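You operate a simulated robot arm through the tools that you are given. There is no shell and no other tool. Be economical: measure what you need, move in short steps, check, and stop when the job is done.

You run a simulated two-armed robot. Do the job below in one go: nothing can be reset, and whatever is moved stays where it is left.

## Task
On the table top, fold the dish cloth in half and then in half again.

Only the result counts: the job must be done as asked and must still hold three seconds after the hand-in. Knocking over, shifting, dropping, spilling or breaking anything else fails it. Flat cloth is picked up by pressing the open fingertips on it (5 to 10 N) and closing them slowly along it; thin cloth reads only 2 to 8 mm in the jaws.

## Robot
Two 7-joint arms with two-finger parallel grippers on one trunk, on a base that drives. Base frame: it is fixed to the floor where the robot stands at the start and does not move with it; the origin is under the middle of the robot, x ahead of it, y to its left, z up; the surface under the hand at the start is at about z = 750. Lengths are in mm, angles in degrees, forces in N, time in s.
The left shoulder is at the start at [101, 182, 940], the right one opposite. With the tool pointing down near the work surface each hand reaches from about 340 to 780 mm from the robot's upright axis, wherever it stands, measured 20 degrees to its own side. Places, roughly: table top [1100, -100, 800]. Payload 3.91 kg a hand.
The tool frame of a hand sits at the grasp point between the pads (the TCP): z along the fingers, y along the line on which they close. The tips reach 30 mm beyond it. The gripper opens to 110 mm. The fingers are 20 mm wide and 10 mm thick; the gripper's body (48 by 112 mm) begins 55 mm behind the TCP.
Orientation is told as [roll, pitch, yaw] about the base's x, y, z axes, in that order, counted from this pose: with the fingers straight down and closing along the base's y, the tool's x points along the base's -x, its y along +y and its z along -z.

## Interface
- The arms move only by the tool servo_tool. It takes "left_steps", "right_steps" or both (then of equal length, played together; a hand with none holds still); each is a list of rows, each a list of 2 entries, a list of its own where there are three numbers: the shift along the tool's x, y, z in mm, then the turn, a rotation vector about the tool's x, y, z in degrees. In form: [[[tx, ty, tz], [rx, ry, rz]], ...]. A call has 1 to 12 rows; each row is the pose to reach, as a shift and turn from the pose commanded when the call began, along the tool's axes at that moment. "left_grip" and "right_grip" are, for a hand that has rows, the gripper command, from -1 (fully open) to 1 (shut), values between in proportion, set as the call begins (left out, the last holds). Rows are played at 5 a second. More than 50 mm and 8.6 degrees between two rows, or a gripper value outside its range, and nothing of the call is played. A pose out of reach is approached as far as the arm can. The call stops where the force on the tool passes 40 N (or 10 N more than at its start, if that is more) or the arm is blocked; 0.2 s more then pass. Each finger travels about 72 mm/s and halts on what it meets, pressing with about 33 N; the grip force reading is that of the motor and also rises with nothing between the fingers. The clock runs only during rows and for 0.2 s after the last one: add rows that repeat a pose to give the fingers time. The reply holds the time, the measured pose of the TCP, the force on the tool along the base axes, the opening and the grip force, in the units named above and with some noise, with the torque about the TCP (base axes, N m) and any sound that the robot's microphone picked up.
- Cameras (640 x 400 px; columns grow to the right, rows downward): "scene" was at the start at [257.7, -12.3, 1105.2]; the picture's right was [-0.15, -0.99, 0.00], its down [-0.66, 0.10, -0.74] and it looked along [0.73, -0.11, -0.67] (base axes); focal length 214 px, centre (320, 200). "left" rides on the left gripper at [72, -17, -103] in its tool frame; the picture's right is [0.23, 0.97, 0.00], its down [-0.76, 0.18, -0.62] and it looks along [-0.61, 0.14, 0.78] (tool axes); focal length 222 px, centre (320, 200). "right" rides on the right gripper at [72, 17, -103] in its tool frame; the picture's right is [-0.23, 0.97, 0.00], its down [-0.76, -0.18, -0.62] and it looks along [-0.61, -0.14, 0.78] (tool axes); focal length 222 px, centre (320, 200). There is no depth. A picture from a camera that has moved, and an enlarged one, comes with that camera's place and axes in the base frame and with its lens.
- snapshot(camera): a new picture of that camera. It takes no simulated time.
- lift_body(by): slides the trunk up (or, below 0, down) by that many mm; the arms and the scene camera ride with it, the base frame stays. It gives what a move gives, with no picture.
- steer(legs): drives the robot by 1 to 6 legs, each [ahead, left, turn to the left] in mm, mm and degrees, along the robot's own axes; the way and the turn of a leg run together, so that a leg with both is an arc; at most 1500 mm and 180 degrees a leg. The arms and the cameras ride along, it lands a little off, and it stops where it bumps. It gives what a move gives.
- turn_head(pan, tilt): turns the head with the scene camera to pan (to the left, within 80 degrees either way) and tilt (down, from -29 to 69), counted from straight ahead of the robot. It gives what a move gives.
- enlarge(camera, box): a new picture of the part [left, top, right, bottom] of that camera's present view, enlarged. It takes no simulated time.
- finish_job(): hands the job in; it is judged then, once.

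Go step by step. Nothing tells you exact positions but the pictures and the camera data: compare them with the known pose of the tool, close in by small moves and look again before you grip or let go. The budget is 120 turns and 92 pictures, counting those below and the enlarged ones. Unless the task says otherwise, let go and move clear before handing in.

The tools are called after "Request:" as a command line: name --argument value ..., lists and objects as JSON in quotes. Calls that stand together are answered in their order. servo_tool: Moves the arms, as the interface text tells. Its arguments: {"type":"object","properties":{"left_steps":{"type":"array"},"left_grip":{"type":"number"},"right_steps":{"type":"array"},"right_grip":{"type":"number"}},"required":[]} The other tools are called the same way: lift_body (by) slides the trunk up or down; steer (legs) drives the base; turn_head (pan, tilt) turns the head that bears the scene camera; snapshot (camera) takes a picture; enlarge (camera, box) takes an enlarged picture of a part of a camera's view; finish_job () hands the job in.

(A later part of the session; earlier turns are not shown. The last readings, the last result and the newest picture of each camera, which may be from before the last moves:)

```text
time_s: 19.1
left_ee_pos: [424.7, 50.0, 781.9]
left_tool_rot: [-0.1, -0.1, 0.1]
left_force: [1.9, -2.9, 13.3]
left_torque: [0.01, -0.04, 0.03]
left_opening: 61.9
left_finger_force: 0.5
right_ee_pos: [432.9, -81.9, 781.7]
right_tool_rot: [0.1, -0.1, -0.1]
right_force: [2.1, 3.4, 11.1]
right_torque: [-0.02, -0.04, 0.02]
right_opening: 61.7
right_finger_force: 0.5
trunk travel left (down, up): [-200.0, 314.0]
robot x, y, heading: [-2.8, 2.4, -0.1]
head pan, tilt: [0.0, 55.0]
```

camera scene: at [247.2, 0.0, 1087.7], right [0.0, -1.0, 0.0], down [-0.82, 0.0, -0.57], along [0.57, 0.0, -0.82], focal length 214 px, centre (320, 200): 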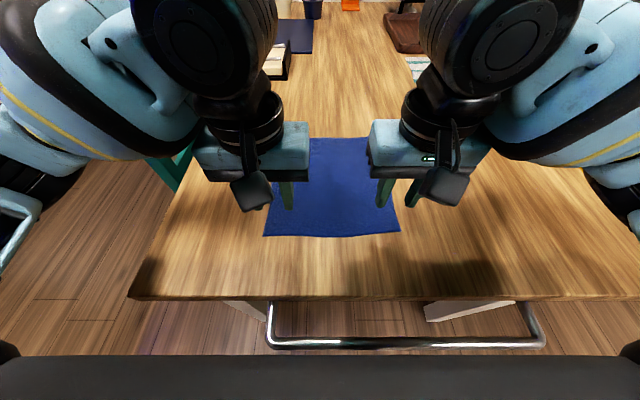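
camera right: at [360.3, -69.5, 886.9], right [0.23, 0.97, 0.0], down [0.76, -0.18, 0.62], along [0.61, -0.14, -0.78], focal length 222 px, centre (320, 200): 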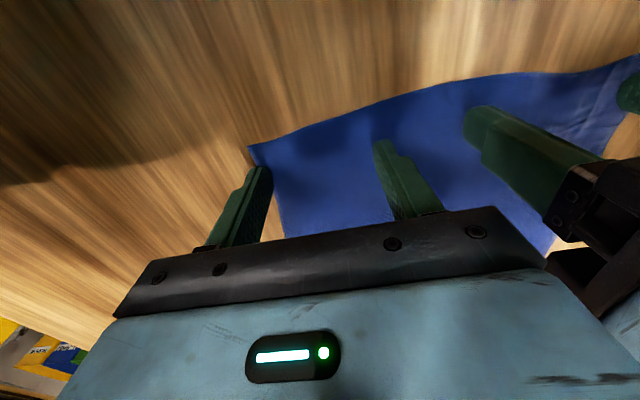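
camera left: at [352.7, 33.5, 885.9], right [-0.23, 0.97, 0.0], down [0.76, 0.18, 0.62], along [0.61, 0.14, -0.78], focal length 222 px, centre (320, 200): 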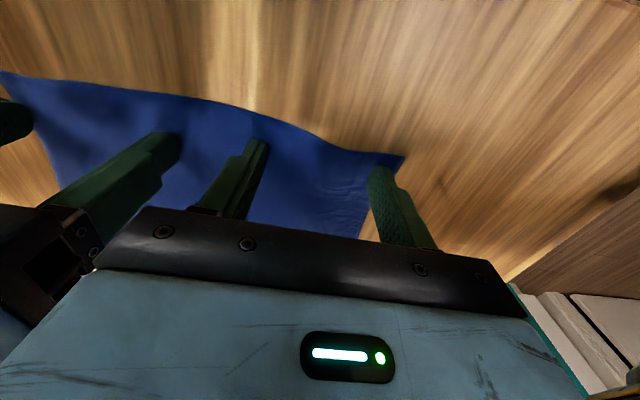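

Force creeps up slowly over time, so I close both together with a slight easing each step.

Request:
servo_tool --left_steps '[[[0, 0, -0.25], [0, 0, 0]]]' --right_steps '[[[0, 0, -0.15], [0, 0, 0]]]' --left_grip -0.04 --right_grip -0.04

Request:
servo_tool --left_steps '[[[0, 0, 0], [0, 0, 0]]]' --right_steps '[[[0, 0, 0], [0, 0, 0]]]' --left_grip 0.04 --right_grip 0.04

Request:
servo_tool --left_steps '[[[0, 0, 0], [0, 0, 0]]]' --right_steps '[[[0, 0, 0], [0, 0, 0]]]' --left_grip 0.12 --right_grip 0.12

Request:
servo_tool --left_steps '[[[0, 0, 0], [0, 0, 0]]]' --right_steps '[[[0, 0, 0], [0, 0, 0]]]' --left_grip 0.2 --right_grip 0.2

Request:
enlarge --camera "left" --box '[180, 80, 460, 250]'

Request:
enlarge --camera "right" --box '[180, 80, 460, 250]'

```text
time_s: 19.6
left_ee_pos: [424.5, 48.6, 780.9]
left_tool_rot: [0.0, -0.1, 0.1]
left_force: [-0.9, -2.4, 11.8]
left_torque: [-0.06, 0.06, -0.03]
left_opening: 56.8
left_finger_force: 0.1
right_ee_pos: [432.5, -82.2, 782.6]
right_tool_rot: [0.1, -0.2, 0.1]
right_force: [1.7, 2.9, 13.1]
right_torque: [-0.02, 0.0, -0.03]
right_opening: 56.3
right_finger_force: 0.0
trunk travel left (down, up): [-200.0, 314.0]
robot x, y, heading: [-2.4, -0.3, 0.0]
head pan, tilt: [0.0, 55.0]
```

```text
time_s: 19.9
left_ee_pos: [424.0, 48.6, 782.0]
left_tool_rot: [0.1, 0.0, 0.1]
left_force: [-1.2, -2.6, 10.7]
left_torque: [-0.05, 0.04, -0.02]
left_opening: 53.2
left_finger_force: 0.3
right_ee_pos: [432.1, -82.6, 781.0]
right_tool_rot: [0.0, -0.1, 0.0]
right_force: [0.3, 3.2, 14.6]
right_torque: [-0.02, 0.04, -0.01]
right_opening: 53.5
right_finger_force: 0.1
trunk travel left (down, up): [-200.0, 314.0]
robot x, y, heading: [1.0, 0.2, 0.5]
head pan, tilt: [0.0, 55.0]
```

```text
time_s: 20.4
left_ee_pos: [423.5, 49.3, 781.9]
left_tool_rot: [0.0, 0.0, 0.0]
left_force: [0.1, 0.5, 10.1]
left_torque: [-0.08, 0.04, -0.02]
left_opening: 46.8
left_finger_force: 0.1
right_ee_pos: [432.7, -83.3, 782.1]
right_tool_rot: [0.0, -0.2, 0.0]
right_force: [-1.5, -0.5, 16.7]
right_torque: [0.04, 0.13, -0.01]
right_opening: 46.1
right_finger_force: 0.1
trunk travel left (down, up): [-200.0, 314.0]
robot x, y, heading: [1.0, -2.5, 0.1]
head pan, tilt: [0.0, 55.0]
```

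```text
time_s: 20.8
left_ee_pos: [425.0, 48.8, 781.4]
left_tool_rot: [0.0, 0.1, 0.1]
left_force: [0.4, -1.6, 8.6]
left_torque: [0.0, 0.02, 0.0]
left_opening: 43.6
left_finger_force: 0.1
right_ee_pos: [432.9, -82.4, 780.6]
right_tool_rot: [0.1, -0.1, 0.0]
right_force: [-0.5, 1.5, 17.9]
right_torque: [0.05, 0.07, 0.0]
right_opening: 43.3
right_finger_force: 0.0
trunk travel left (down, up): [-200.0, 314.0]
robot x, y, heading: [0.7, 2.6, -0.2]
head pan, tilt: [0.0, 55.0]
```

```text
2.29 times, centred on (320, 165) of left
camera zoom: at [352.1, 33.3, 885.9], right [-0.23, 0.97, 0.0], down [0.76, 0.18, 0.62], along [0.61, 0.14, -0.78], focal length 508 px, centre (320, 280)
```

zoom: 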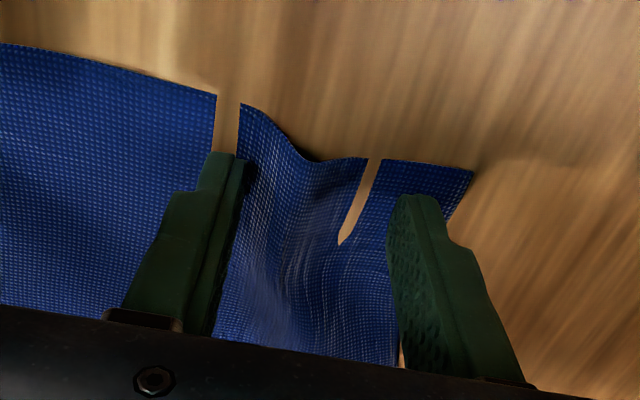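

```text
2.29 times, centred on (320, 165) of right
camera zoom: at [360.3, -65.7, 885.5], right [0.23, 0.97, 0.0], down [0.76, -0.18, 0.62], along [0.61, -0.14, -0.78], focal length 508 px, centre (320, 280)
```

zoom: 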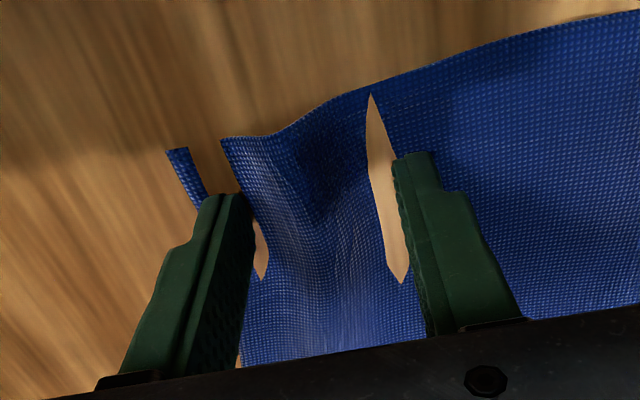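

Broad ridges are rising in both hands (the gaps are cloth pressed slightly into the table). I ease the right and continue.

Request:
servo_tool --left_steps '[[[0, 0, 0.05], [0, 0, 0]]]' --right_steps '[[[0, 0, -0.3], [0, 0, 0]]]' --left_grip 0.28 --right_grip 0.28

Request:
servo_tool --left_steps '[[[0, 0, 0], [0, 0, 0]]]' --right_steps '[[[0, 0, 0], [0, 0, 0]]]' --left_grip 0.36 --right_grip 0.36

Request:
servo_tool --left_steps '[[[0, 0, 0], [0, 0, 0]]]' --right_steps '[[[0, 0, 0], [0, 0, 0]]]' --left_grip 0.44 --right_grip 0.44

Request:
servo_tool --left_steps '[[[0, 0, 0], [0, 0, 0]]]' --right_steps '[[[0, 0, 0], [0, 0, 0]]]' --left_grip 0.52 --right_grip 0.52

Request:
enlarge --camera "left" --box '[180, 80, 460, 250]'

Request:
enlarge --camera "right" --box '[180, 80, 460, 250]'

```text
time_s: 21.1
left_ee_pos: [423.2, 50.1, 781.9]
left_tool_rot: [0.1, -0.1, 0.2]
left_force: [0.6, -1.5, 8.7]
left_torque: [-0.02, 0.06, -0.02]
left_opening: 39.1
left_finger_force: 0.0
right_ee_pos: [432.4, -81.5, 781.6]
right_tool_rot: [0.0, -0.1, 0.0]
right_force: [2.4, 2.8, 19.7]
right_torque: [0.02, 0.01, -0.02]
right_opening: 38.5
right_finger_force: 0.1
trunk travel left (down, up): [-200.0, 314.0]
robot x, y, heading: [0.1, 3.2, -0.0]
head pan, tilt: [0.0, 55.0]
```

```text
time_s: 21.6
left_ee_pos: [424.1, 48.9, 781.9]
left_tool_rot: [-0.2, -0.1, 0.0]
left_force: [0.2, -3.7, 8.6]
left_torque: [-0.14, -0.01, 0.04]
left_opening: 36.2
left_finger_force: 0.9
right_ee_pos: [432.8, -83.0, 780.4]
right_tool_rot: [0.0, -0.1, -0.1]
right_force: [1.7, 3.5, 21.6]
right_torque: [-0.04, 0.01, 0.04]
right_opening: 35.1
right_finger_force: 0.1
trunk travel left (down, up): [-200.0, 314.0]
robot x, y, heading: [1.9, 0.0, -0.1]
head pan, tilt: [0.0, 55.0]
```

```text
time_s: 21.9
left_ee_pos: [423.6, 48.9, 781.6]
left_tool_rot: [0.0, -0.1, 0.1]
left_force: [-0.7, -3.5, 7.9]
left_torque: [-0.13, 0.0, -0.06]
left_opening: 32.1
left_finger_force: 1.6
right_ee_pos: [430.7, -82.8, 781.3]
right_tool_rot: [0.1, 0.0, 0.0]
right_force: [-1.0, 7.4, 21.6]
right_torque: [0.09, 0.04, 0.02]
right_opening: 30.9
right_finger_force: 0.3
trunk travel left (down, up): [-200.0, 314.0]
robot x, y, heading: [1.7, -0.9, -0.2]
head pan, tilt: [0.0, 55.0]
```

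```text
time_s: 22.4
left_ee_pos: [425.3, 48.3, 781.8]
left_tool_rot: [-0.2, -0.2, 0.0]
left_force: [0.0, -15.0, 8.7]
left_torque: [-0.48, -0.02, -0.03]
left_opening: 28.6
left_finger_force: 7.8
right_ee_pos: [430.6, -82.8, 781.4]
right_tool_rot: [0.0, -0.1, 0.0]
right_force: [-0.9, 14.2, 22.7]
right_torque: [0.43, 0.05, 0.01]
right_opening: 25.3
right_finger_force: 11.0
trunk travel left (down, up): [-200.0, 314.0]
robot x, y, heading: [-1.4, -4.8, -0.2]
head pan, tilt: [0.0, 55.0]
```

```text
2.29 times, centred on (320, 165) of left
camera zoom: at [351.8, 33.2, 886.0], right [-0.23, 0.97, 0.0], down [0.76, 0.18, 0.62], along [0.61, 0.14, -0.78], focal length 508 px, centre (320, 280)
```

zoom: 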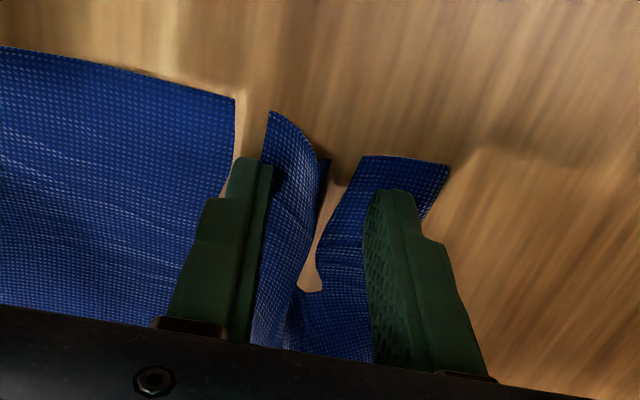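

```text
2.29 times, centred on (320, 165) of right
camera zoom: at [359.3, -65.3, 885.5], right [0.23, 0.97, 0.0], down [0.76, -0.18, 0.62], along [0.61, -0.14, -0.78], focal length 508 px, centre (320, 280)
```

zoom: 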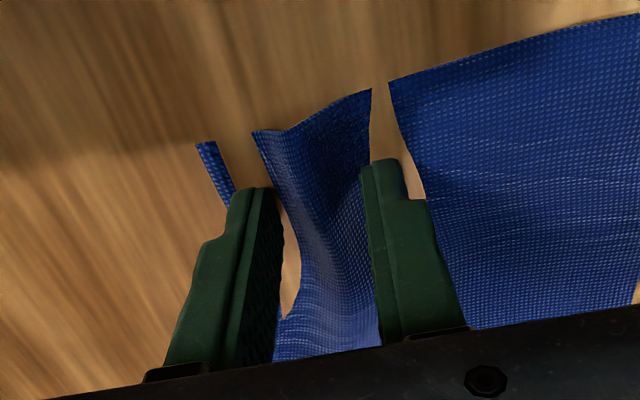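

Tall ridges now resist between the fingers (8–11 N at 25–28 mm). I keep closing, easing the right press.

Request:
servo_tool --left_steps '[[[0, 0, 0], [0, 0, 0]], [[0, 0, 0], [0, 0, 0]]]' --right_steps '[[[0, 0, -0.4], [0, 0, 0]], [[0, 0, -0.4], [0, 0, 0]]]' --left_grip 0.62 --right_grip 0.62

Request:
servo_tool --left_steps '[[[0, 0, 0], [0, 0, 0]], [[0, 0, 0], [0, 0, 0]]]' --right_steps '[[[0, 0, 0], [0, 0, 0]], [[0, 0, 0], [0, 0, 0]]]' --left_grip 0.72 --right_grip 0.72

Request:
enlarge --camera "left" --box '[180, 80, 460, 250]'

Request:
enlarge --camera "right" --box '[180, 80, 460, 250]'

```text
time_s: 22.9
left_ee_pos: [424.5, 48.2, 782.3]
left_tool_rot: [0.0, -0.1, 0.1]
left_force: [-1.1, -5.4, 18.5]
left_torque: [-0.46, 0.03, -0.03]
left_opening: 23.4
left_finger_force: 2.5
right_ee_pos: [431.5, -82.5, 781.6]
right_tool_rot: [-0.1, 0.0, 0.0]
right_force: [-0.5, 8.7, 15.4]
right_torque: [0.3, 0.05, 0.0]
right_opening: 21.6
right_finger_force: 6.7
trunk travel left (down, up): [-200.0, 314.0]
robot x, y, heading: [0.2, 1.6, 0.1]
head pan, tilt: [0.0, 55.0]
```

```text
time_s: 23.6
left_ee_pos: [423.0, 49.8, 780.7]
left_tool_rot: [-0.1, 0.0, 0.0]
left_force: [-0.2, -10.6, 24.6]
left_torque: [-0.56, 0.0, -0.01]
left_opening: 20.8
left_finger_force: 4.7
right_ee_pos: [432.2, -81.7, 781.0]
right_tool_rot: [0.1, -0.1, 0.0]
right_force: [-1.0, 17.1, 10.7]
right_torque: [0.54, 0.02, -0.01]
right_opening: 13.8
right_finger_force: 10.0
trunk travel left (down, up): [-200.0, 314.0]
robot x, y, heading: [2.6, 1.9, -0.0]
head pan, tilt: [0.0, 55.0]
```

```text
2.29 times, centred on (320, 165) of left
camera zoom: at [351.8, 33.4, 886.5], right [-0.23, 0.97, 0.0], down [0.76, 0.18, 0.62], along [0.61, 0.14, -0.78], focal length 508 px, centre (320, 280)
```

zoom: 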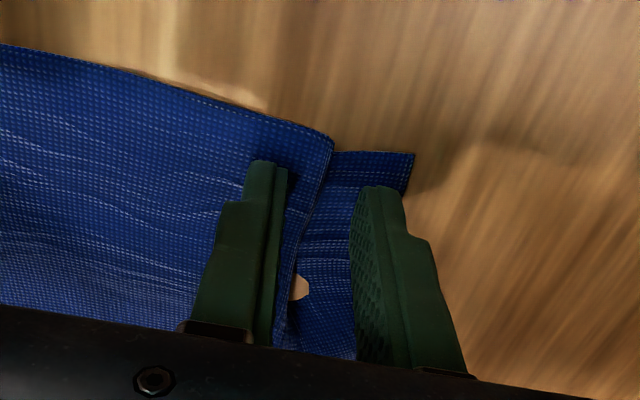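

```text
2.29 times, centred on (320, 165) of right
camera zoom: at [359.1, -65.0, 885.7], right [0.23, 0.97, 0.0], down [0.76, -0.18, 0.62], along [0.61, -0.14, -0.78], focal length 508 px, centre (320, 280)
```

zoom: 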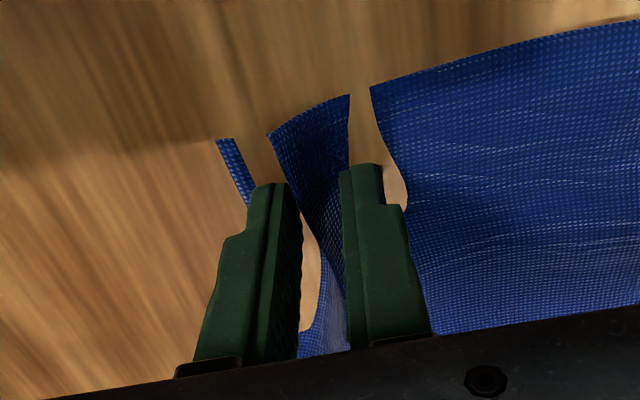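

Left ridge toppled into a pleat, right is still upright. I finish closing both and see what is held.

Request:
servo_tool --left_steps '[[[0, 0, -0.4], [0, 0, 0]], [[0, 0, -0.4], [0, 0, 0]]]' --right_steps '[[[0, 0, 0], [0, 0, 0]], [[0, 0, 0], [0, 0, 0]]]' --left_grip 0.8 --right_grip 0.82

Request:
servo_tool --left_steps '[[[0, 0, 0], [0, 0, 0]], [[0, 0, 0], [0, 0, 0]]]' --right_steps '[[[0, 0, 0], [0, 0, 0]], [[0, 0, 0], [0, 0, 0]]]' --left_grip 0.9 --right_grip 0.91

Request:
servo_tool --left_steps '[[[0, 0, 0], [0, 0, 0]], [[0, 0, 0], [0, 0, 0]]]' --right_steps '[[[0, 0, 0], [0, 0, 0]], [[0, 0, 0], [0, 0, 0]]]' --left_grip 1 --right_grip 1

Request:
enlarge --camera "left" --box '[180, 80, 460, 250]'

Request:
enlarge --camera "right" --box '[180, 80, 460, 250]'

```text
time_s: 24.1
left_ee_pos: [423.6, 49.6, 782.2]
left_tool_rot: [0.0, -0.1, 0.0]
left_force: [0.3, -15.8, 20.3]
left_torque: [-0.7, -0.03, 0.01]
left_opening: 18.9
left_finger_force: 8.3
right_ee_pos: [431.2, -81.5, 781.8]
right_tool_rot: [0.1, -0.1, 0.0]
right_force: [-1.4, 20.2, 10.1]
right_torque: [0.62, 0.04, -0.02]
right_opening: 10.0
right_finger_force: 11.7
trunk travel left (down, up): [-200.0, 314.0]
robot x, y, heading: [-0.2, 1.5, 0.0]
head pan, tilt: [0.0, 55.0]
```

```text
time_s: 24.8
left_ee_pos: [424.6, 49.6, 782.2]
left_tool_rot: [-0.1, -0.1, 0.1]
left_force: [-0.3, -15.5, 22.3]
left_torque: [-0.65, -0.04, -0.02]
left_opening: 12.7
left_finger_force: 7.4
right_ee_pos: [431.8, -80.9, 782.0]
right_tool_rot: [0.1, -0.1, -0.1]
right_force: [-0.9, 21.0, 7.8]
right_torque: [0.62, 0.07, -0.02]
right_opening: 5.7
right_finger_force: 12.5
trunk travel left (down, up): [-200.0, 314.0]
robot x, y, heading: [1.7, -1.8, -0.1]
head pan, tilt: [0.0, 55.0]
```

```text
time_s: 25.4
left_ee_pos: [424.1, 49.9, 782.8]
left_tool_rot: [-0.2, -0.1, 0.2]
left_force: [-0.2, -14.7, 21.4]
left_torque: [-0.61, 0.06, 0.02]
left_opening: 0.1
left_finger_force: 33.1
right_ee_pos: [430.6, -81.1, 782.0]
right_tool_rot: [0.3, -0.1, 0.0]
right_force: [-0.4, 20.6, 6.3]
right_torque: [0.61, 0.04, -0.07]
right_opening: 2.7
right_finger_force: 33.3
trunk travel left (down, up): [-200.0, 314.0]
robot x, y, heading: [3.4, -1.3, 0.1]
head pan, tilt: [0.0, 55.0]
```

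```text
2.29 times, centred on (320, 165) of left
camera zoom: at [351.9, 33.6, 886.7], right [-0.23, 0.97, 0.0], down [0.76, 0.18, 0.62], along [0.61, 0.14, -0.78], focal length 508 px, centre (320, 280)
```

zoom: 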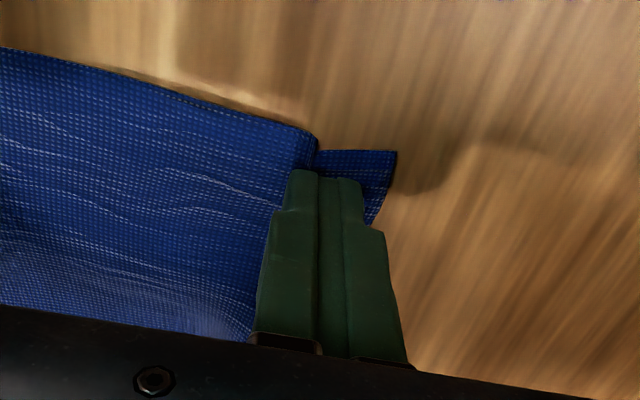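

```text
2.29 times, centred on (320, 165) of right
camera zoom: at [359.3, -64.4, 885.8], right [0.23, 0.97, 0.0], down [0.76, -0.18, 0.62], along [0.61, -0.14, -0.78], focal length 508 px, centre (320, 280)
```

zoom: 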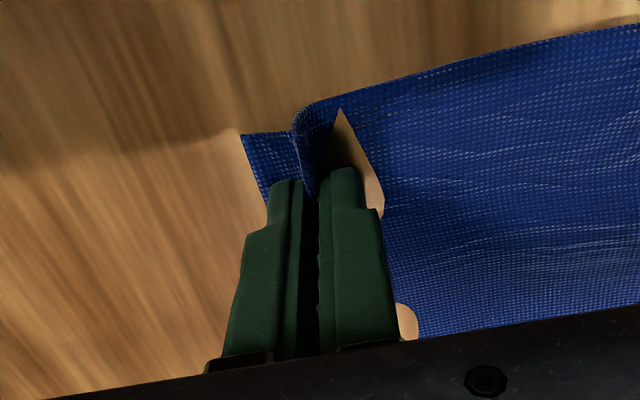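

The right hand now holds cloth (2.7 mm at 33 N); the left slipped. I lift and reopen the left for another try.

Request:
servo_tool --left_steps '[[[0, 0, -12], [0, 0, 0]], [[0, 0, -12], [0, 0, 0]], [[0, 0, -12], [0, 0, 0]]]' --left_grip -0.1

Request:
snapshot --camera "left"

Request:
snapshot --camera "right"

```text
time_s: 26.1
left_ee_pos: [425.1, 50.2, 794.7]
left_tool_rot: [0.1, 0.0, 0.1]
left_force: [0.6, 1.5, -0.9]
left_torque: [-0.01, 0.0, -0.02]
left_opening: 60.7
left_finger_force: 0.0
right_ee_pos: [432.2, -84.3, 781.9]
right_tool_rot: [-0.1, -0.1, 0.0]
right_force: [0.3, -3.2, 17.6]
right_torque: [-0.13, 0.07, 0.02]
right_opening: 2.5
right_finger_force: 32.7
trunk travel left (down, up): [-200.0, 314.0]
robot x, y, heading: [1.8, -1.3, 0.1]
head pan, tilt: [0.0, 55.0]
```

```text
57 pictures are left
camera left: at [352.1, 33.6, 898.8], right [-0.23, 0.97, 0.0], down [0.76, 0.18, 0.62], along [0.61, 0.14, -0.78], focal length 222 px, centre (320, 200)
```

left: 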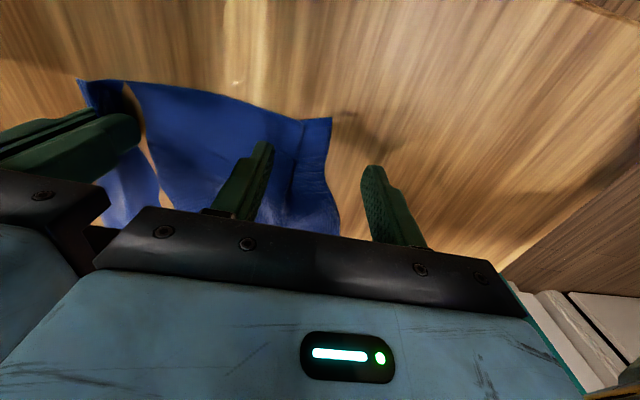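

```text
56 pictures are left
camera right: at [360.3, -66.1, 885.6], right [0.23, 0.97, 0.0], down [0.76, -0.18, 0.62], along [0.61, -0.14, -0.78], focal length 222 px, centre (320, 200)
```

right: 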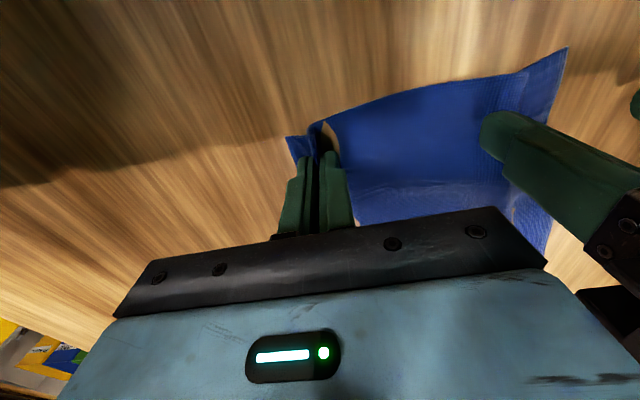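

The right grip has gathered the near edge; the left corner is now near (399, 52). I'll draw the right hand outward with a small lift to give room and to test its hold.

Request:
servo_tool --right_steps '[[[0, 0, -5], [0, 0, 0]], [[0, -10, -10], [0, 0, 0]], [[0, -22, -10], [0, 0, 0]], [[0, -34, -10], [0, 0, 0]], [[0, -42, -10], [0, 0, 0]], [[0, -42, -10], [0, 0, 0]]]'

Request:
snapshot --camera "left"

Request:
snapshot --camera "right"

Request:
snapshot --camera "scene"

```text
time_s: 27.6
left_ee_pos: [425.0, 50.2, 794.4]
left_tool_rot: [0.0, 0.1, 0.1]
left_force: [-0.1, 0.0, 0.2]
left_torque: [0.0, -0.01, -0.01]
left_opening: 60.5
left_finger_force: 0.0
right_ee_pos: [431.6, -125.7, 790.3]
right_tool_rot: [0.0, 0.0, 0.0]
right_force: [0.1, 0.0, 0.0]
right_torque: [0.0, 0.02, -0.03]
right_opening: 2.5
right_finger_force: 33.6
trunk travel left (down, up): [-200.0, 314.0]
robot x, y, heading: [3.9, -0.1, 0.0]
head pan, tilt: [0.0, 55.0]
```

```text
55 pictures are left
camera left: at [352.8, 33.8, 898.7], right [-0.23, 0.97, 0.0], down [0.76, 0.18, 0.62], along [0.61, 0.14, -0.78], focal length 222 px, centre (320, 200)
```

left: 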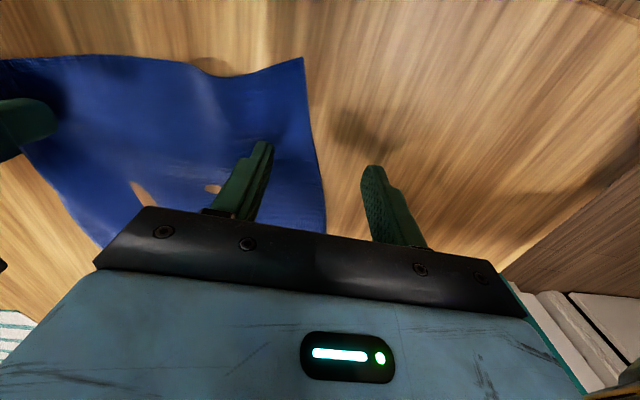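

```text
54 pictures are left
camera right: at [359.8, -108.4, 893.7], right [0.23, 0.97, 0.0], down [0.76, -0.18, 0.62], along [0.61, -0.14, -0.78], focal length 222 px, centre (320, 200)
```

right: 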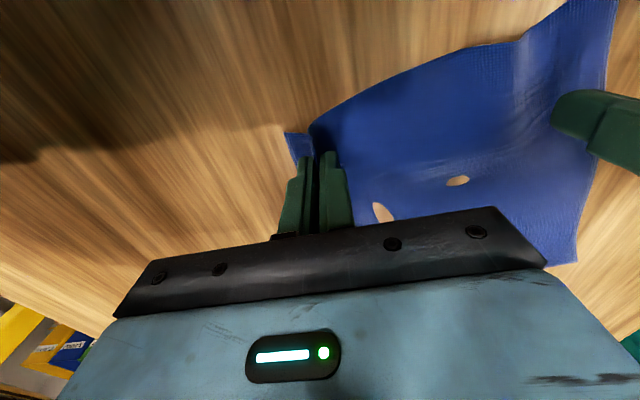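

```text
53 pictures are left
camera scene: at [247.2, 0.0, 1087.7], right [0.0, -1.0, 0.0], down [-0.82, 0.0, -0.57], along [0.57, 0.0, -0.82], focal length 214 px, centre (320, 200)
```

scene: 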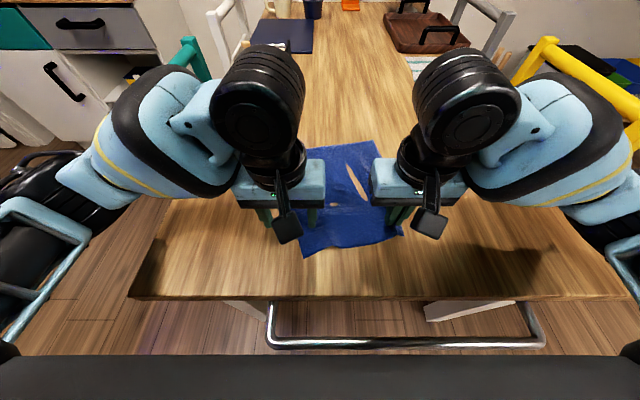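

The right hold is firm. The left cloth corner is now near (369, 27), so I move the left hand over (390, −5) with 50 mm opening, clear of the right hand.

Request:
servo_tool --left_steps '[[[12, -18, -6], [0, 0, 0]], [[24, -36, -6], [0, 0, 0]], [[35, -55, -6], [0, 0, 0]], [[35, -55, -6], [0, 0, 0]]]' --left_grip 0.09

Request:
snapshot --camera "left"

Request:
snapshot --camera "scene"

```text
time_s: 28.6
left_ee_pos: [391.6, -6.9, 800.4]
left_tool_rot: [0.0, 0.0, 0.2]
left_force: [-0.1, -0.9, 0.5]
left_torque: [0.01, 0.0, -0.01]
left_opening: 50.2
left_finger_force: 0.1
right_ee_pos: [431.7, -125.1, 790.4]
right_tool_rot: [0.0, 0.0, -0.1]
right_force: [0.4, -0.3, 0.4]
right_torque: [0.02, -0.04, 0.02]
right_opening: 2.5
right_finger_force: 33.1
trunk travel left (down, up): [-200.0, 314.0]
robot x, y, heading: [0.1, 2.2, -0.1]
head pan, tilt: [0.0, 55.0]
```

```text
52 pictures are left
camera left: at [318.4, -22.5, 904.5], right [-0.23, 0.97, 0.0], down [0.76, 0.18, 0.62], along [0.61, 0.14, -0.78], focal length 222 px, centre (320, 200)
```

left: 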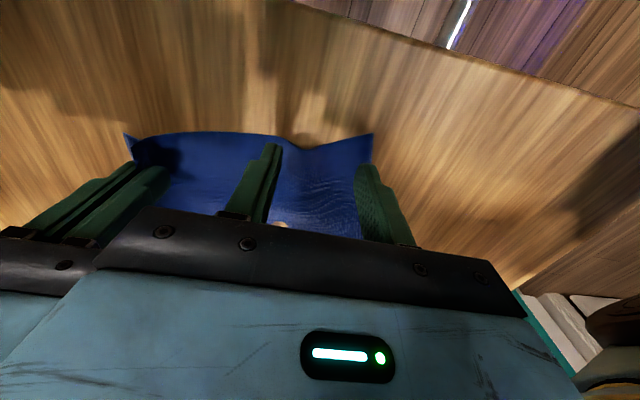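

```text
51 pictures are left
camera scene: at [247.2, 0.1, 1087.7], right [0.0, -1.0, 0.0], down [-0.82, 0.0, -0.57], along [0.57, 0.0, -0.82], focal length 214 px, centre (320, 200)
```

scene: 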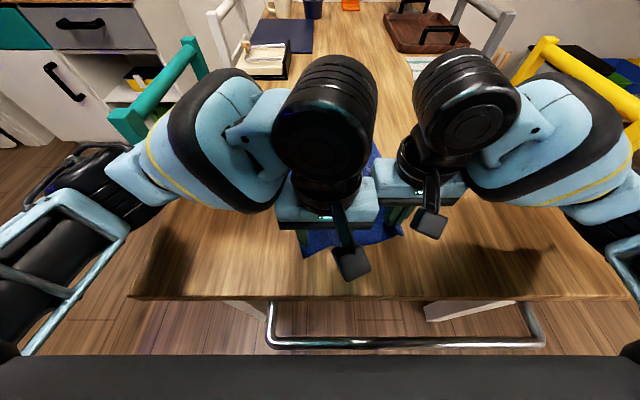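

Positioned well over the left near corner. I press down.

Request:
servo_tool --left_steps '[[[2, 0, 10], [0, 0, 0]], [[2, 0, 16], [0, 0, 0]], [[2, 0, 18.6], [0, 0, 0]], [[2, 0, 18.6], [0, 0, 0]]]'

```text
time_s: 29.6
left_ee_pos: [387.1, -5.6, 781.0]
left_tool_rot: [-0.1, -0.1, 0.1]
left_force: [-0.9, -0.8, 15.1]
left_torque: [0.17, -0.06, 0.04]
left_opening: 49.8
left_finger_force: 0.1
right_ee_pos: [431.5, -125.5, 789.9]
right_tool_rot: [0.0, 0.0, 0.0]
right_force: [0.5, -0.1, -0.3]
right_torque: [0.01, -0.01, 0.01]
right_opening: 2.6
right_finger_force: 33.1
trunk travel left (down, up): [-200.0, 314.0]
robot x, y, heading: [2.0, -1.0, -0.1]
head pan, tilt: [0.0, 55.0]
```

Request:
servo_tool --left_steps '[[[0, 0, -0.1], [0, 0, 0]]]' --left_grip 0.17

Request:
servo_tool --left_steps '[[[0, 0, 0], [0, 0, 0]]]' --left_grip 0.25

Request:
servo_tool --left_steps '[[[0, 0, 0], [0, 0, 0]]]' --left_grip 0.33

Request:
servo_tool --left_steps '[[[0, 0, 0], [0, 0, 0]]]' --left_grip 0.41

Request:
enlarge --camera "left" --box '[180, 80, 460, 250]'

```text
time_s: 29.9
left_ee_pos: [387.9, -5.3, 781.4]
left_tool_rot: [0.0, -0.2, 0.1]
left_force: [0.9, -1.2, 18.9]
left_torque: [0.12, -0.15, -0.03]
left_opening: 45.6
left_finger_force: 0.1
right_ee_pos: [431.5, -126.5, 790.1]
right_tool_rot: [-0.1, 0.1, 0.0]
right_force: [0.1, -0.5, -0.5]
right_torque: [0.0, 0.01, 0.01]
right_opening: 2.4
right_finger_force: 33.2
trunk travel left (down, up): [-200.0, 314.0]
robot x, y, heading: [-2.2, -1.5, -0.1]
head pan, tilt: [0.0, 55.0]
```

```text
time_s: 30.4
left_ee_pos: [387.6, -5.4, 781.4]
left_tool_rot: [0.0, -0.1, 0.1]
left_force: [3.1, 1.0, 23.1]
left_torque: [0.21, -0.16, -0.03]
left_opening: 42.1
left_finger_force: 1.2
right_ee_pos: [430.7, -126.0, 791.2]
right_tool_rot: [0.0, 0.0, 0.0]
right_force: [-0.6, 0.4, 0.7]
right_torque: [0.01, 0.02, 0.01]
right_opening: 2.6
right_finger_force: 33.5
trunk travel left (down, up): [-200.0, 314.0]
robot x, y, heading: [-0.5, 3.1, -0.3]
head pan, tilt: [0.0, 55.0]
```

```text
time_s: 30.8
left_ee_pos: [387.0, -6.8, 781.6]
left_tool_rot: [-0.1, -0.1, 0.1]
left_force: [1.4, -2.3, 24.9]
left_torque: [0.12, -0.13, -0.02]
left_opening: 34.7
left_finger_force: 0.0
right_ee_pos: [430.3, -125.2, 790.1]
right_tool_rot: [-0.1, 0.0, 0.0]
right_force: [-0.7, 0.1, -0.5]
right_torque: [-0.02, -0.02, -0.03]
right_opening: 2.5
right_finger_force: 33.0
trunk travel left (down, up): [-200.0, 314.0]
robot x, y, heading: [-2.3, -0.2, -0.1]
head pan, tilt: [0.0, 55.0]
```

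```text
time_s: 31.1
left_ee_pos: [388.7, -4.7, 781.6]
left_tool_rot: [0.0, 0.0, 0.1]
left_force: [1.6, -0.2, 27.6]
left_torque: [0.15, -0.14, -0.01]
left_opening: 32.5
left_finger_force: 0.7
right_ee_pos: [431.5, -125.2, 790.1]
right_tool_rot: [0.0, -0.1, -0.1]
right_force: [0.1, 1.2, 0.2]
right_torque: [0.01, 0.01, -0.02]
right_opening: 2.2
right_finger_force: 32.8
trunk travel left (down, up): [-200.0, 314.0]
robot x, y, heading: [1.5, 4.0, 0.1]
head pan, tilt: [0.0, 55.0]
```

```text
2.29 times, centred on (320, 165) of left
camera zoom: at [315.3, -21.1, 885.7], right [-0.23, 0.97, 0.0], down [0.76, 0.18, 0.62], along [0.61, 0.14, -0.78], focal length 508 px, centre (320, 280)
```

zoom: 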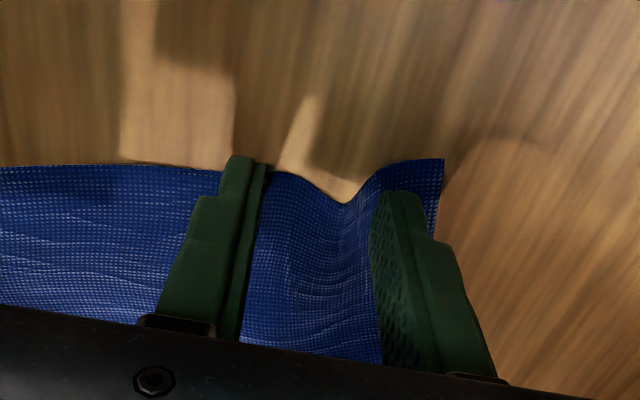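

A ridge is up between the left fingers, but force has crept to 28 N; I ease and continue.

Request:
servo_tool --left_steps '[[[0, 0, -0.5], [0, 0, 0]]]' --left_grip 0.48

Request:
servo_tool --left_steps '[[[0, 0, -0.2], [0, 0, 0]]]' --left_grip 0.55

Request:
servo_tool --left_steps '[[[0, 0, -0.1], [0, 0, 0]]]' --left_grip 0.62

Request:
enlarge --camera "left" --box '[180, 80, 460, 250]'

```text
time_s: 31.6
left_ee_pos: [387.4, -5.4, 781.3]
left_tool_rot: [-0.1, 0.0, 0.1]
left_force: [1.9, -2.1, 22.4]
left_torque: [-0.02, -0.22, 0.01]
left_opening: 26.7
left_finger_force: 0.1
right_ee_pos: [431.4, -125.7, 790.2]
right_tool_rot: [0.0, 0.0, 0.1]
right_force: [-0.3, 1.7, -0.5]
right_torque: [0.06, 0.0, 0.01]
right_opening: 2.6
right_finger_force: 32.8
trunk travel left (down, up): [-200.0, 314.0]
robot x, y, heading: [1.4, 0.2, -0.2]
head pan, tilt: [0.0, 55.0]
```

```text
time_s: 31.9
left_ee_pos: [387.0, -4.8, 781.6]
left_tool_rot: [0.0, 0.0, 0.1]
left_force: [1.1, -0.3, 17.0]
left_torque: [0.01, -0.13, -0.02]
left_opening: 25.4
left_finger_force: 0.2
right_ee_pos: [431.5, -125.8, 789.8]
right_tool_rot: [0.1, 0.0, 0.1]
right_force: [-0.2, 3.0, -0.4]
right_torque: [0.04, 0.02, -0.02]
right_opening: 2.7
right_finger_force: 32.6
trunk travel left (down, up): [-200.0, 314.0]
robot x, y, heading: [-0.7, -0.1, -0.0]
head pan, tilt: [0.0, 55.0]
```

```text
time_s: 32.4
left_ee_pos: [387.1, -4.9, 782.0]
left_tool_rot: [0.1, 0.2, 0.0]
left_force: [-1.1, -0.2, 10.2]
left_torque: [0.05, -0.01, 0.02]
left_opening: 19.5
left_finger_force: 0.0
right_ee_pos: [431.1, -126.2, 788.8]
right_tool_rot: [0.0, 0.0, -0.1]
right_force: [0.1, -0.5, -0.1]
right_torque: [0.01, 0.02, -0.03]
right_opening: 2.9
right_finger_force: 33.0
trunk travel left (down, up): [-200.0, 314.0]
robot x, y, heading: [1.3, 1.6, -0.1]
head pan, tilt: [0.0, 55.0]
```

```text
2.29 times, centred on (320, 165) of left
camera zoom: at [315.2, -22.0, 886.0], right [-0.23, 0.97, 0.0], down [0.76, 0.18, 0.62], along [0.61, 0.14, -0.78], focal length 508 px, centre (320, 280)
```

zoom: 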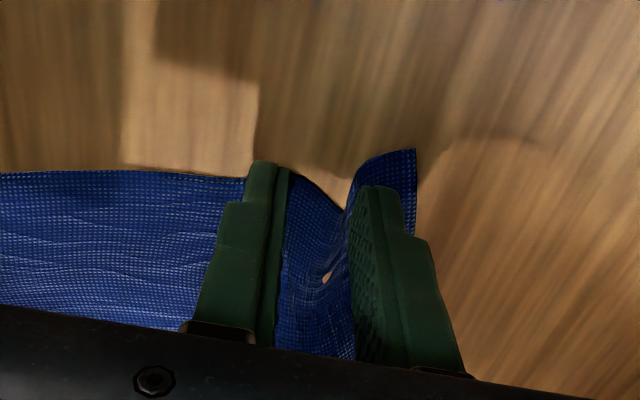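

Good: a tall ridge is trapped between the left fingers. I close the rest.

Request:
servo_tool --left_steps '[[[0, 0, 0.1], [0, 0, 0]]]' --left_grip 0.7

Request:
servo_tool --left_steps '[[[0, 0, 0], [0, 0, 0]]]' --left_grip 0.78

Request:
servo_tool --left_steps '[[[0, 0, 0], [0, 0, 0]]]' --left_grip 0.86

Request:
servo_tool --left_steps '[[[0, 0, 0], [0, 0, 0]], [[0, 0, 0], [0, 0, 0]]]' --left_grip 0.93

Request:
servo_tool --left_steps '[[[0, 0, 0], [0, 0, 0]], [[0, 0, 0], [0, 0, 0]]]' --left_grip 1

Request:
enlarge --camera "left" --box '[180, 80, 460, 250]'

```text
time_s: 32.8
left_ee_pos: [387.3, -6.6, 781.6]
left_tool_rot: [0.0, 0.2, 0.0]
left_force: [-0.4, -1.4, 5.5]
left_torque: [-0.02, 0.0, 0.0]
left_opening: 16.4
left_finger_force: 0.2
right_ee_pos: [432.0, -124.8, 790.4]
right_tool_rot: [0.0, 0.0, -0.1]
right_force: [0.1, 0.5, 0.5]
right_torque: [0.0, 0.02, -0.02]
right_opening: 2.2
right_finger_force: 33.5
trunk travel left (down, up): [-200.0, 314.0]
robot x, y, heading: [-5.0, 0.3, -0.1]
head pan, tilt: [0.0, 55.0]
```

```text
time_s: 33.1
left_ee_pos: [387.6, -4.6, 782.7]
left_tool_rot: [0.0, 0.0, 0.2]
left_force: [-0.6, 0.0, 3.5]
left_torque: [-0.01, 0.04, -0.02]
left_opening: 12.3
left_finger_force: 0.2
right_ee_pos: [431.3, -126.5, 790.6]
right_tool_rot: [0.1, 0.0, -0.1]
right_force: [0.2, 0.3, -0.8]
right_torque: [-0.01, 0.02, -0.06]
right_opening: 2.7
right_finger_force: 32.8
trunk travel left (down, up): [-200.0, 314.0]
robot x, y, heading: [2.0, -0.4, 0.1]
head pan, tilt: [0.0, 55.0]
```

```text
time_s: 33.5
left_ee_pos: [386.4, -6.4, 781.8]
left_tool_rot: [0.1, -0.1, 0.1]
left_force: [-0.2, 0.7, 2.3]
left_torque: [-0.01, 0.0, 0.03]
left_opening: 7.7
left_finger_force: 0.0
right_ee_pos: [431.5, -126.3, 790.0]
right_tool_rot: [0.0, 0.0, 0.1]
right_force: [0.0, 0.3, 0.6]
right_torque: [0.0, 0.0, -0.02]
right_opening: 2.4
right_finger_force: 33.2
trunk travel left (down, up): [-200.0, 314.0]
robot x, y, heading: [0.5, -2.1, 0.3]
head pan, tilt: [0.0, 55.0]
```

```text
time_s: 34.1
left_ee_pos: [387.3, -5.7, 782.9]
left_tool_rot: [0.0, 0.1, 0.0]
left_force: [-0.6, 0.3, 1.6]
left_torque: [0.01, 0.01, -0.01]
left_opening: 4.0
left_finger_force: 0.0
right_ee_pos: [431.5, -125.7, 789.7]
right_tool_rot: [0.0, 0.0, 0.0]
right_force: [-0.2, 0.0, 0.5]
right_torque: [-0.03, 0.02, -0.01]
right_opening: 2.2
right_finger_force: 33.1
trunk travel left (down, up): [-200.0, 314.0]
robot x, y, heading: [-0.6, 0.4, 0.0]
head pan, tilt: [0.0, 55.0]
```

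```text
time_s: 34.8
left_ee_pos: [388.2, -5.9, 782.8]
left_tool_rot: [0.0, 0.1, 0.0]
left_force: [0.7, 0.5, 0.4]
left_torque: [0.0, -0.04, -0.03]
left_opening: 0.1
left_finger_force: 32.8
right_ee_pos: [431.3, -125.5, 790.7]
right_tool_rot: [0.0, 0.1, 0.1]
right_force: [-0.3, 0.2, -0.2]
right_torque: [-0.01, 0.01, 0.02]
right_opening: 2.3
right_finger_force: 32.7
trunk travel left (down, up): [-200.0, 314.0]
robot x, y, heading: [1.2, -3.4, -0.1]
head pan, tilt: [0.0, 55.0]
```

```text
2.29 times, centred on (320, 165) of left
camera zoom: at [315.8, -21.5, 886.4], right [-0.23, 0.97, 0.0], down [0.76, 0.18, 0.62], along [0.61, 0.14, -0.78], focal length 508 px, centre (320, 280)
```

zoom: 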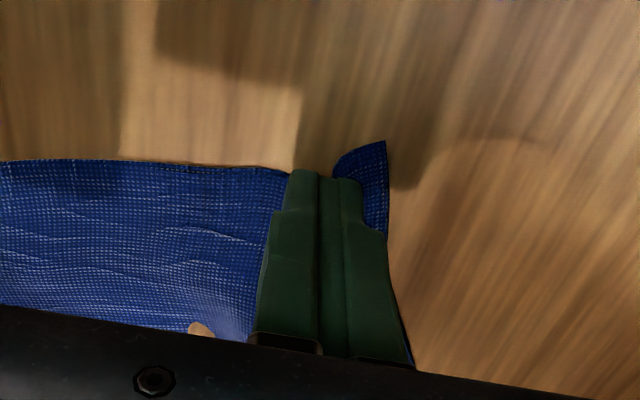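

The left slipped again as pressing force decayed. I'll retry with a wider opening and keep about 12–18 N all the way, as worked on the right.

Request:
servo_tool --left_steps '[[[0, 0, -12], [0, 0, 0]], [[0, 0, -12], [0, 0, 0]], [[0, 0, -12], [0, 0, 0]]]' --left_grip -0.1

Request:
snapshot --camera "left"

```text
time_s: 35.5
left_ee_pos: [388.1, -6.0, 794.4]
left_tool_rot: [0.0, 0.0, 0.1]
left_force: [-0.3, 1.3, 0.2]
left_torque: [0.0, -0.04, -0.02]
left_opening: 60.5
left_finger_force: 0.0
right_ee_pos: [432.4, -125.6, 789.4]
right_tool_rot: [0.0, -0.1, 0.0]
right_force: [-0.2, -0.3, 0.1]
right_torque: [-0.01, 0.0, -0.04]
right_opening: 2.5
right_finger_force: 32.8
trunk travel left (down, up): [-200.0, 314.0]
robot x, y, heading: [-2.1, 3.5, 0.0]
head pan, tilt: [0.0, 55.0]
```

```text
47 pictures are left
camera left: at [315.9, -22.0, 898.8], right [-0.23, 0.97, 0.0], down [0.76, 0.18, 0.62], along [0.61, 0.14, -0.78], focal length 222 px, centre (320, 200)
```

left: 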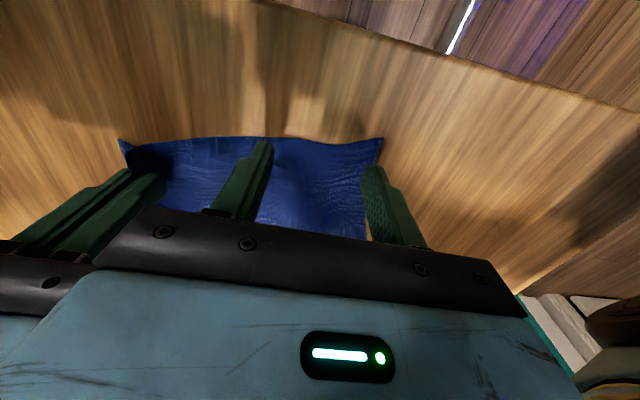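

Request:
servo_tool --left_steps '[[[-3, -1, 6], [0, 0, 0]], [[-3, -1, 10], [0, 0, 0]], [[-3, -1, 12.5], [0, 0, 0]], [[-3, -1, 12.5], [0, 0, 0]]]' --left_grip -0.03

Request:
servo_tool --left_steps '[[[0, 0, 0], [0, 0, 0]]]' --left_grip 0.04

Request:
servo_tool --left_steps '[[[0, 0, 0], [0, 0, 0]]]' --left_grip 0.11

Request:
servo_tool --left_steps '[[[0, 0, 0], [0, 0, 0]]]' --left_grip 0.18

```text
time_s: 36.5
left_ee_pos: [391.6, -5.3, 780.3]
left_tool_rot: [0.0, -0.1, 0.1]
left_force: [-0.1, 0.9, 4.8]
left_torque: [-0.01, 0.04, 0.01]
left_opening: 56.6
left_finger_force: 0.0
right_ee_pos: [431.2, -125.5, 789.3]
right_tool_rot: [0.0, 0.1, 0.0]
right_force: [0.7, -0.1, -0.2]
right_torque: [-0.01, -0.02, -0.02]
right_opening: 2.6
right_finger_force: 33.4
trunk travel left (down, up): [-200.0, 314.0]
robot x, y, heading: [2.0, -1.8, -0.1]
head pan, tilt: [0.0, 55.0]
```

```text
time_s: 37.0
left_ee_pos: [391.8, -7.4, 782.0]
left_tool_rot: [0.1, 0.0, 0.1]
left_force: [0.3, 0.2, 6.6]
left_torque: [0.03, -0.02, 0.02]
left_opening: 51.8
left_finger_force: 0.0
right_ee_pos: [431.3, -126.0, 788.9]
right_tool_rot: [-0.1, 0.1, 0.0]
right_force: [0.9, 0.3, -0.1]
right_torque: [-0.02, -0.02, -0.03]
right_opening: 2.4
right_finger_force: 33.4
trunk travel left (down, up): [-200.0, 314.0]
robot x, y, heading: [2.2, 1.5, 0.3]
head pan, tilt: [0.0, 55.0]
```

```text
time_s: 37.4
left_ee_pos: [392.3, -6.4, 780.9]
left_tool_rot: [0.0, 0.0, 0.2]
left_force: [0.1, 0.4, 8.0]
left_torque: [-0.01, -0.03, 0.0]
left_opening: 48.0
left_finger_force: 0.0
right_ee_pos: [432.3, -125.2, 789.3]
right_tool_rot: [0.1, 0.1, 0.0]
right_force: [0.4, -0.2, 0.4]
right_torque: [0.04, 0.0, -0.03]
right_opening: 2.5
right_finger_force: 33.2
trunk travel left (down, up): [-200.0, 314.0]
robot x, y, heading: [5.2, -0.5, 0.1]
head pan, tilt: [0.0, 55.0]
```

```text
time_s: 37.8
left_ee_pos: [392.4, -5.9, 781.3]
left_tool_rot: [0.0, 0.0, 0.0]
left_force: [0.0, -1.0, 8.9]
left_torque: [-0.03, 0.01, 0.01]
left_opening: 44.2
left_finger_force: 0.1
right_ee_pos: [431.3, -124.5, 789.1]
right_tool_rot: [0.1, 0.0, 0.1]
right_force: [0.1, 0.6, 0.3]
right_torque: [-0.02, 0.07, -0.03]
right_opening: 2.4
right_finger_force: 32.8
trunk travel left (down, up): [-200.0, 314.0]
robot x, y, heading: [-1.8, -3.5, -0.3]
head pan, tilt: [0.0, 55.0]
```

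Force is steady at 9 N and rising gently. I continue closing.

Request:
servo_tool --left_steps '[[[0, 0, 0], [0, 0, 0]]]' --left_grip 0.25

Request:
servo_tool --left_steps '[[[0, 0, 0], [0, 0, 0]]]' --left_grip 0.32

Request:
servo_tool --left_steps '[[[0, 0, 0], [0, 0, 0]]]' --left_grip 0.39

Request:
servo_tool --left_steps '[[[0, 0, 0], [0, 0, 0]]]' --left_grip 0.46

Request:
enlarge --camera "left" --box '[180, 80, 460, 250]'

```text
time_s: 38.1
left_ee_pos: [391.8, -5.3, 780.8]
left_tool_rot: [0.0, -0.1, 0.1]
left_force: [0.0, -1.6, 9.2]
left_torque: [-0.04, -0.05, 0.0]
left_opening: 40.8
left_finger_force: 0.0
right_ee_pos: [432.2, -125.2, 789.9]
right_tool_rot: [0.1, 0.1, 0.1]
right_force: [-0.6, 0.1, 0.0]
right_torque: [0.02, 0.04, -0.02]
right_opening: 2.4
right_finger_force: 33.1
trunk travel left (down, up): [-200.0, 314.0]
robot x, y, heading: [2.2, 3.7, -0.1]
head pan, tilt: [0.0, 55.0]
```

```text
time_s: 38.5
left_ee_pos: [391.3, -6.9, 782.2]
left_tool_rot: [0.0, 0.0, 0.1]
left_force: [1.8, -0.3, 9.3]
left_torque: [-0.08, -0.04, 0.01]
left_opening: 36.9
left_finger_force: 0.1
right_ee_pos: [431.5, -125.3, 789.7]
right_tool_rot: [0.1, -0.1, 0.0]
right_force: [0.1, 1.9, 0.0]
right_torque: [0.03, 0.04, -0.03]
right_opening: 2.2
right_finger_force: 32.7
trunk travel left (down, up): [-200.0, 314.0]
robot x, y, heading: [-0.0, -0.8, -0.1]
head pan, tilt: [0.0, 55.0]
```

```text
time_s: 39.0
left_ee_pos: [391.5, -5.9, 780.7]
left_tool_rot: [0.1, -0.1, 0.0]
left_force: [0.3, -2.5, 10.4]
left_torque: [-0.04, -0.07, 0.0]
left_opening: 33.6
left_finger_force: 0.1
right_ee_pos: [431.3, -126.2, 789.1]
right_tool_rot: [0.0, 0.0, 0.1]
right_force: [-0.6, 1.6, -0.2]
right_torque: [0.11, 0.04, -0.01]
right_opening: 2.4
right_finger_force: 32.7
trunk travel left (down, up): [-200.0, 314.0]
robot x, y, heading: [-5.7, 3.3, -0.2]
head pan, tilt: [0.0, 55.0]
```

```text
time_s: 39.4
left_ee_pos: [391.3, -5.8, 781.8]
left_tool_rot: [0.0, 0.0, 0.1]
left_force: [1.3, -2.1, 10.6]
left_torque: [-0.1, -0.03, 0.01]
left_opening: 29.7
left_finger_force: 0.3
right_ee_pos: [432.8, -125.8, 789.6]
right_tool_rot: [0.0, 0.0, 0.0]
right_force: [-0.6, 1.9, -0.3]
right_torque: [0.07, 0.03, -0.07]
right_opening: 2.4
right_finger_force: 33.4
trunk travel left (down, up): [-200.0, 314.0]
robot x, y, heading: [-0.6, -0.7, -0.1]
head pan, tilt: [0.0, 55.0]
```

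```text
2.29 times, centred on (320, 165) of left
camera zoom: at [319.3, -21.8, 885.9], right [-0.23, 0.97, 0.0], down [0.76, 0.18, 0.62], along [0.61, 0.14, -0.78], focal length 508 px, centre (320, 280)
```

zoom: 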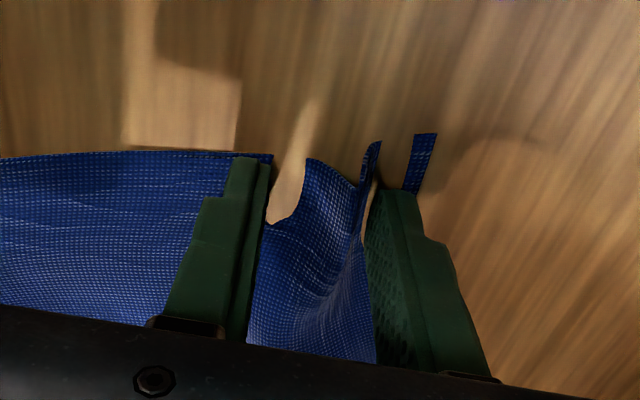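

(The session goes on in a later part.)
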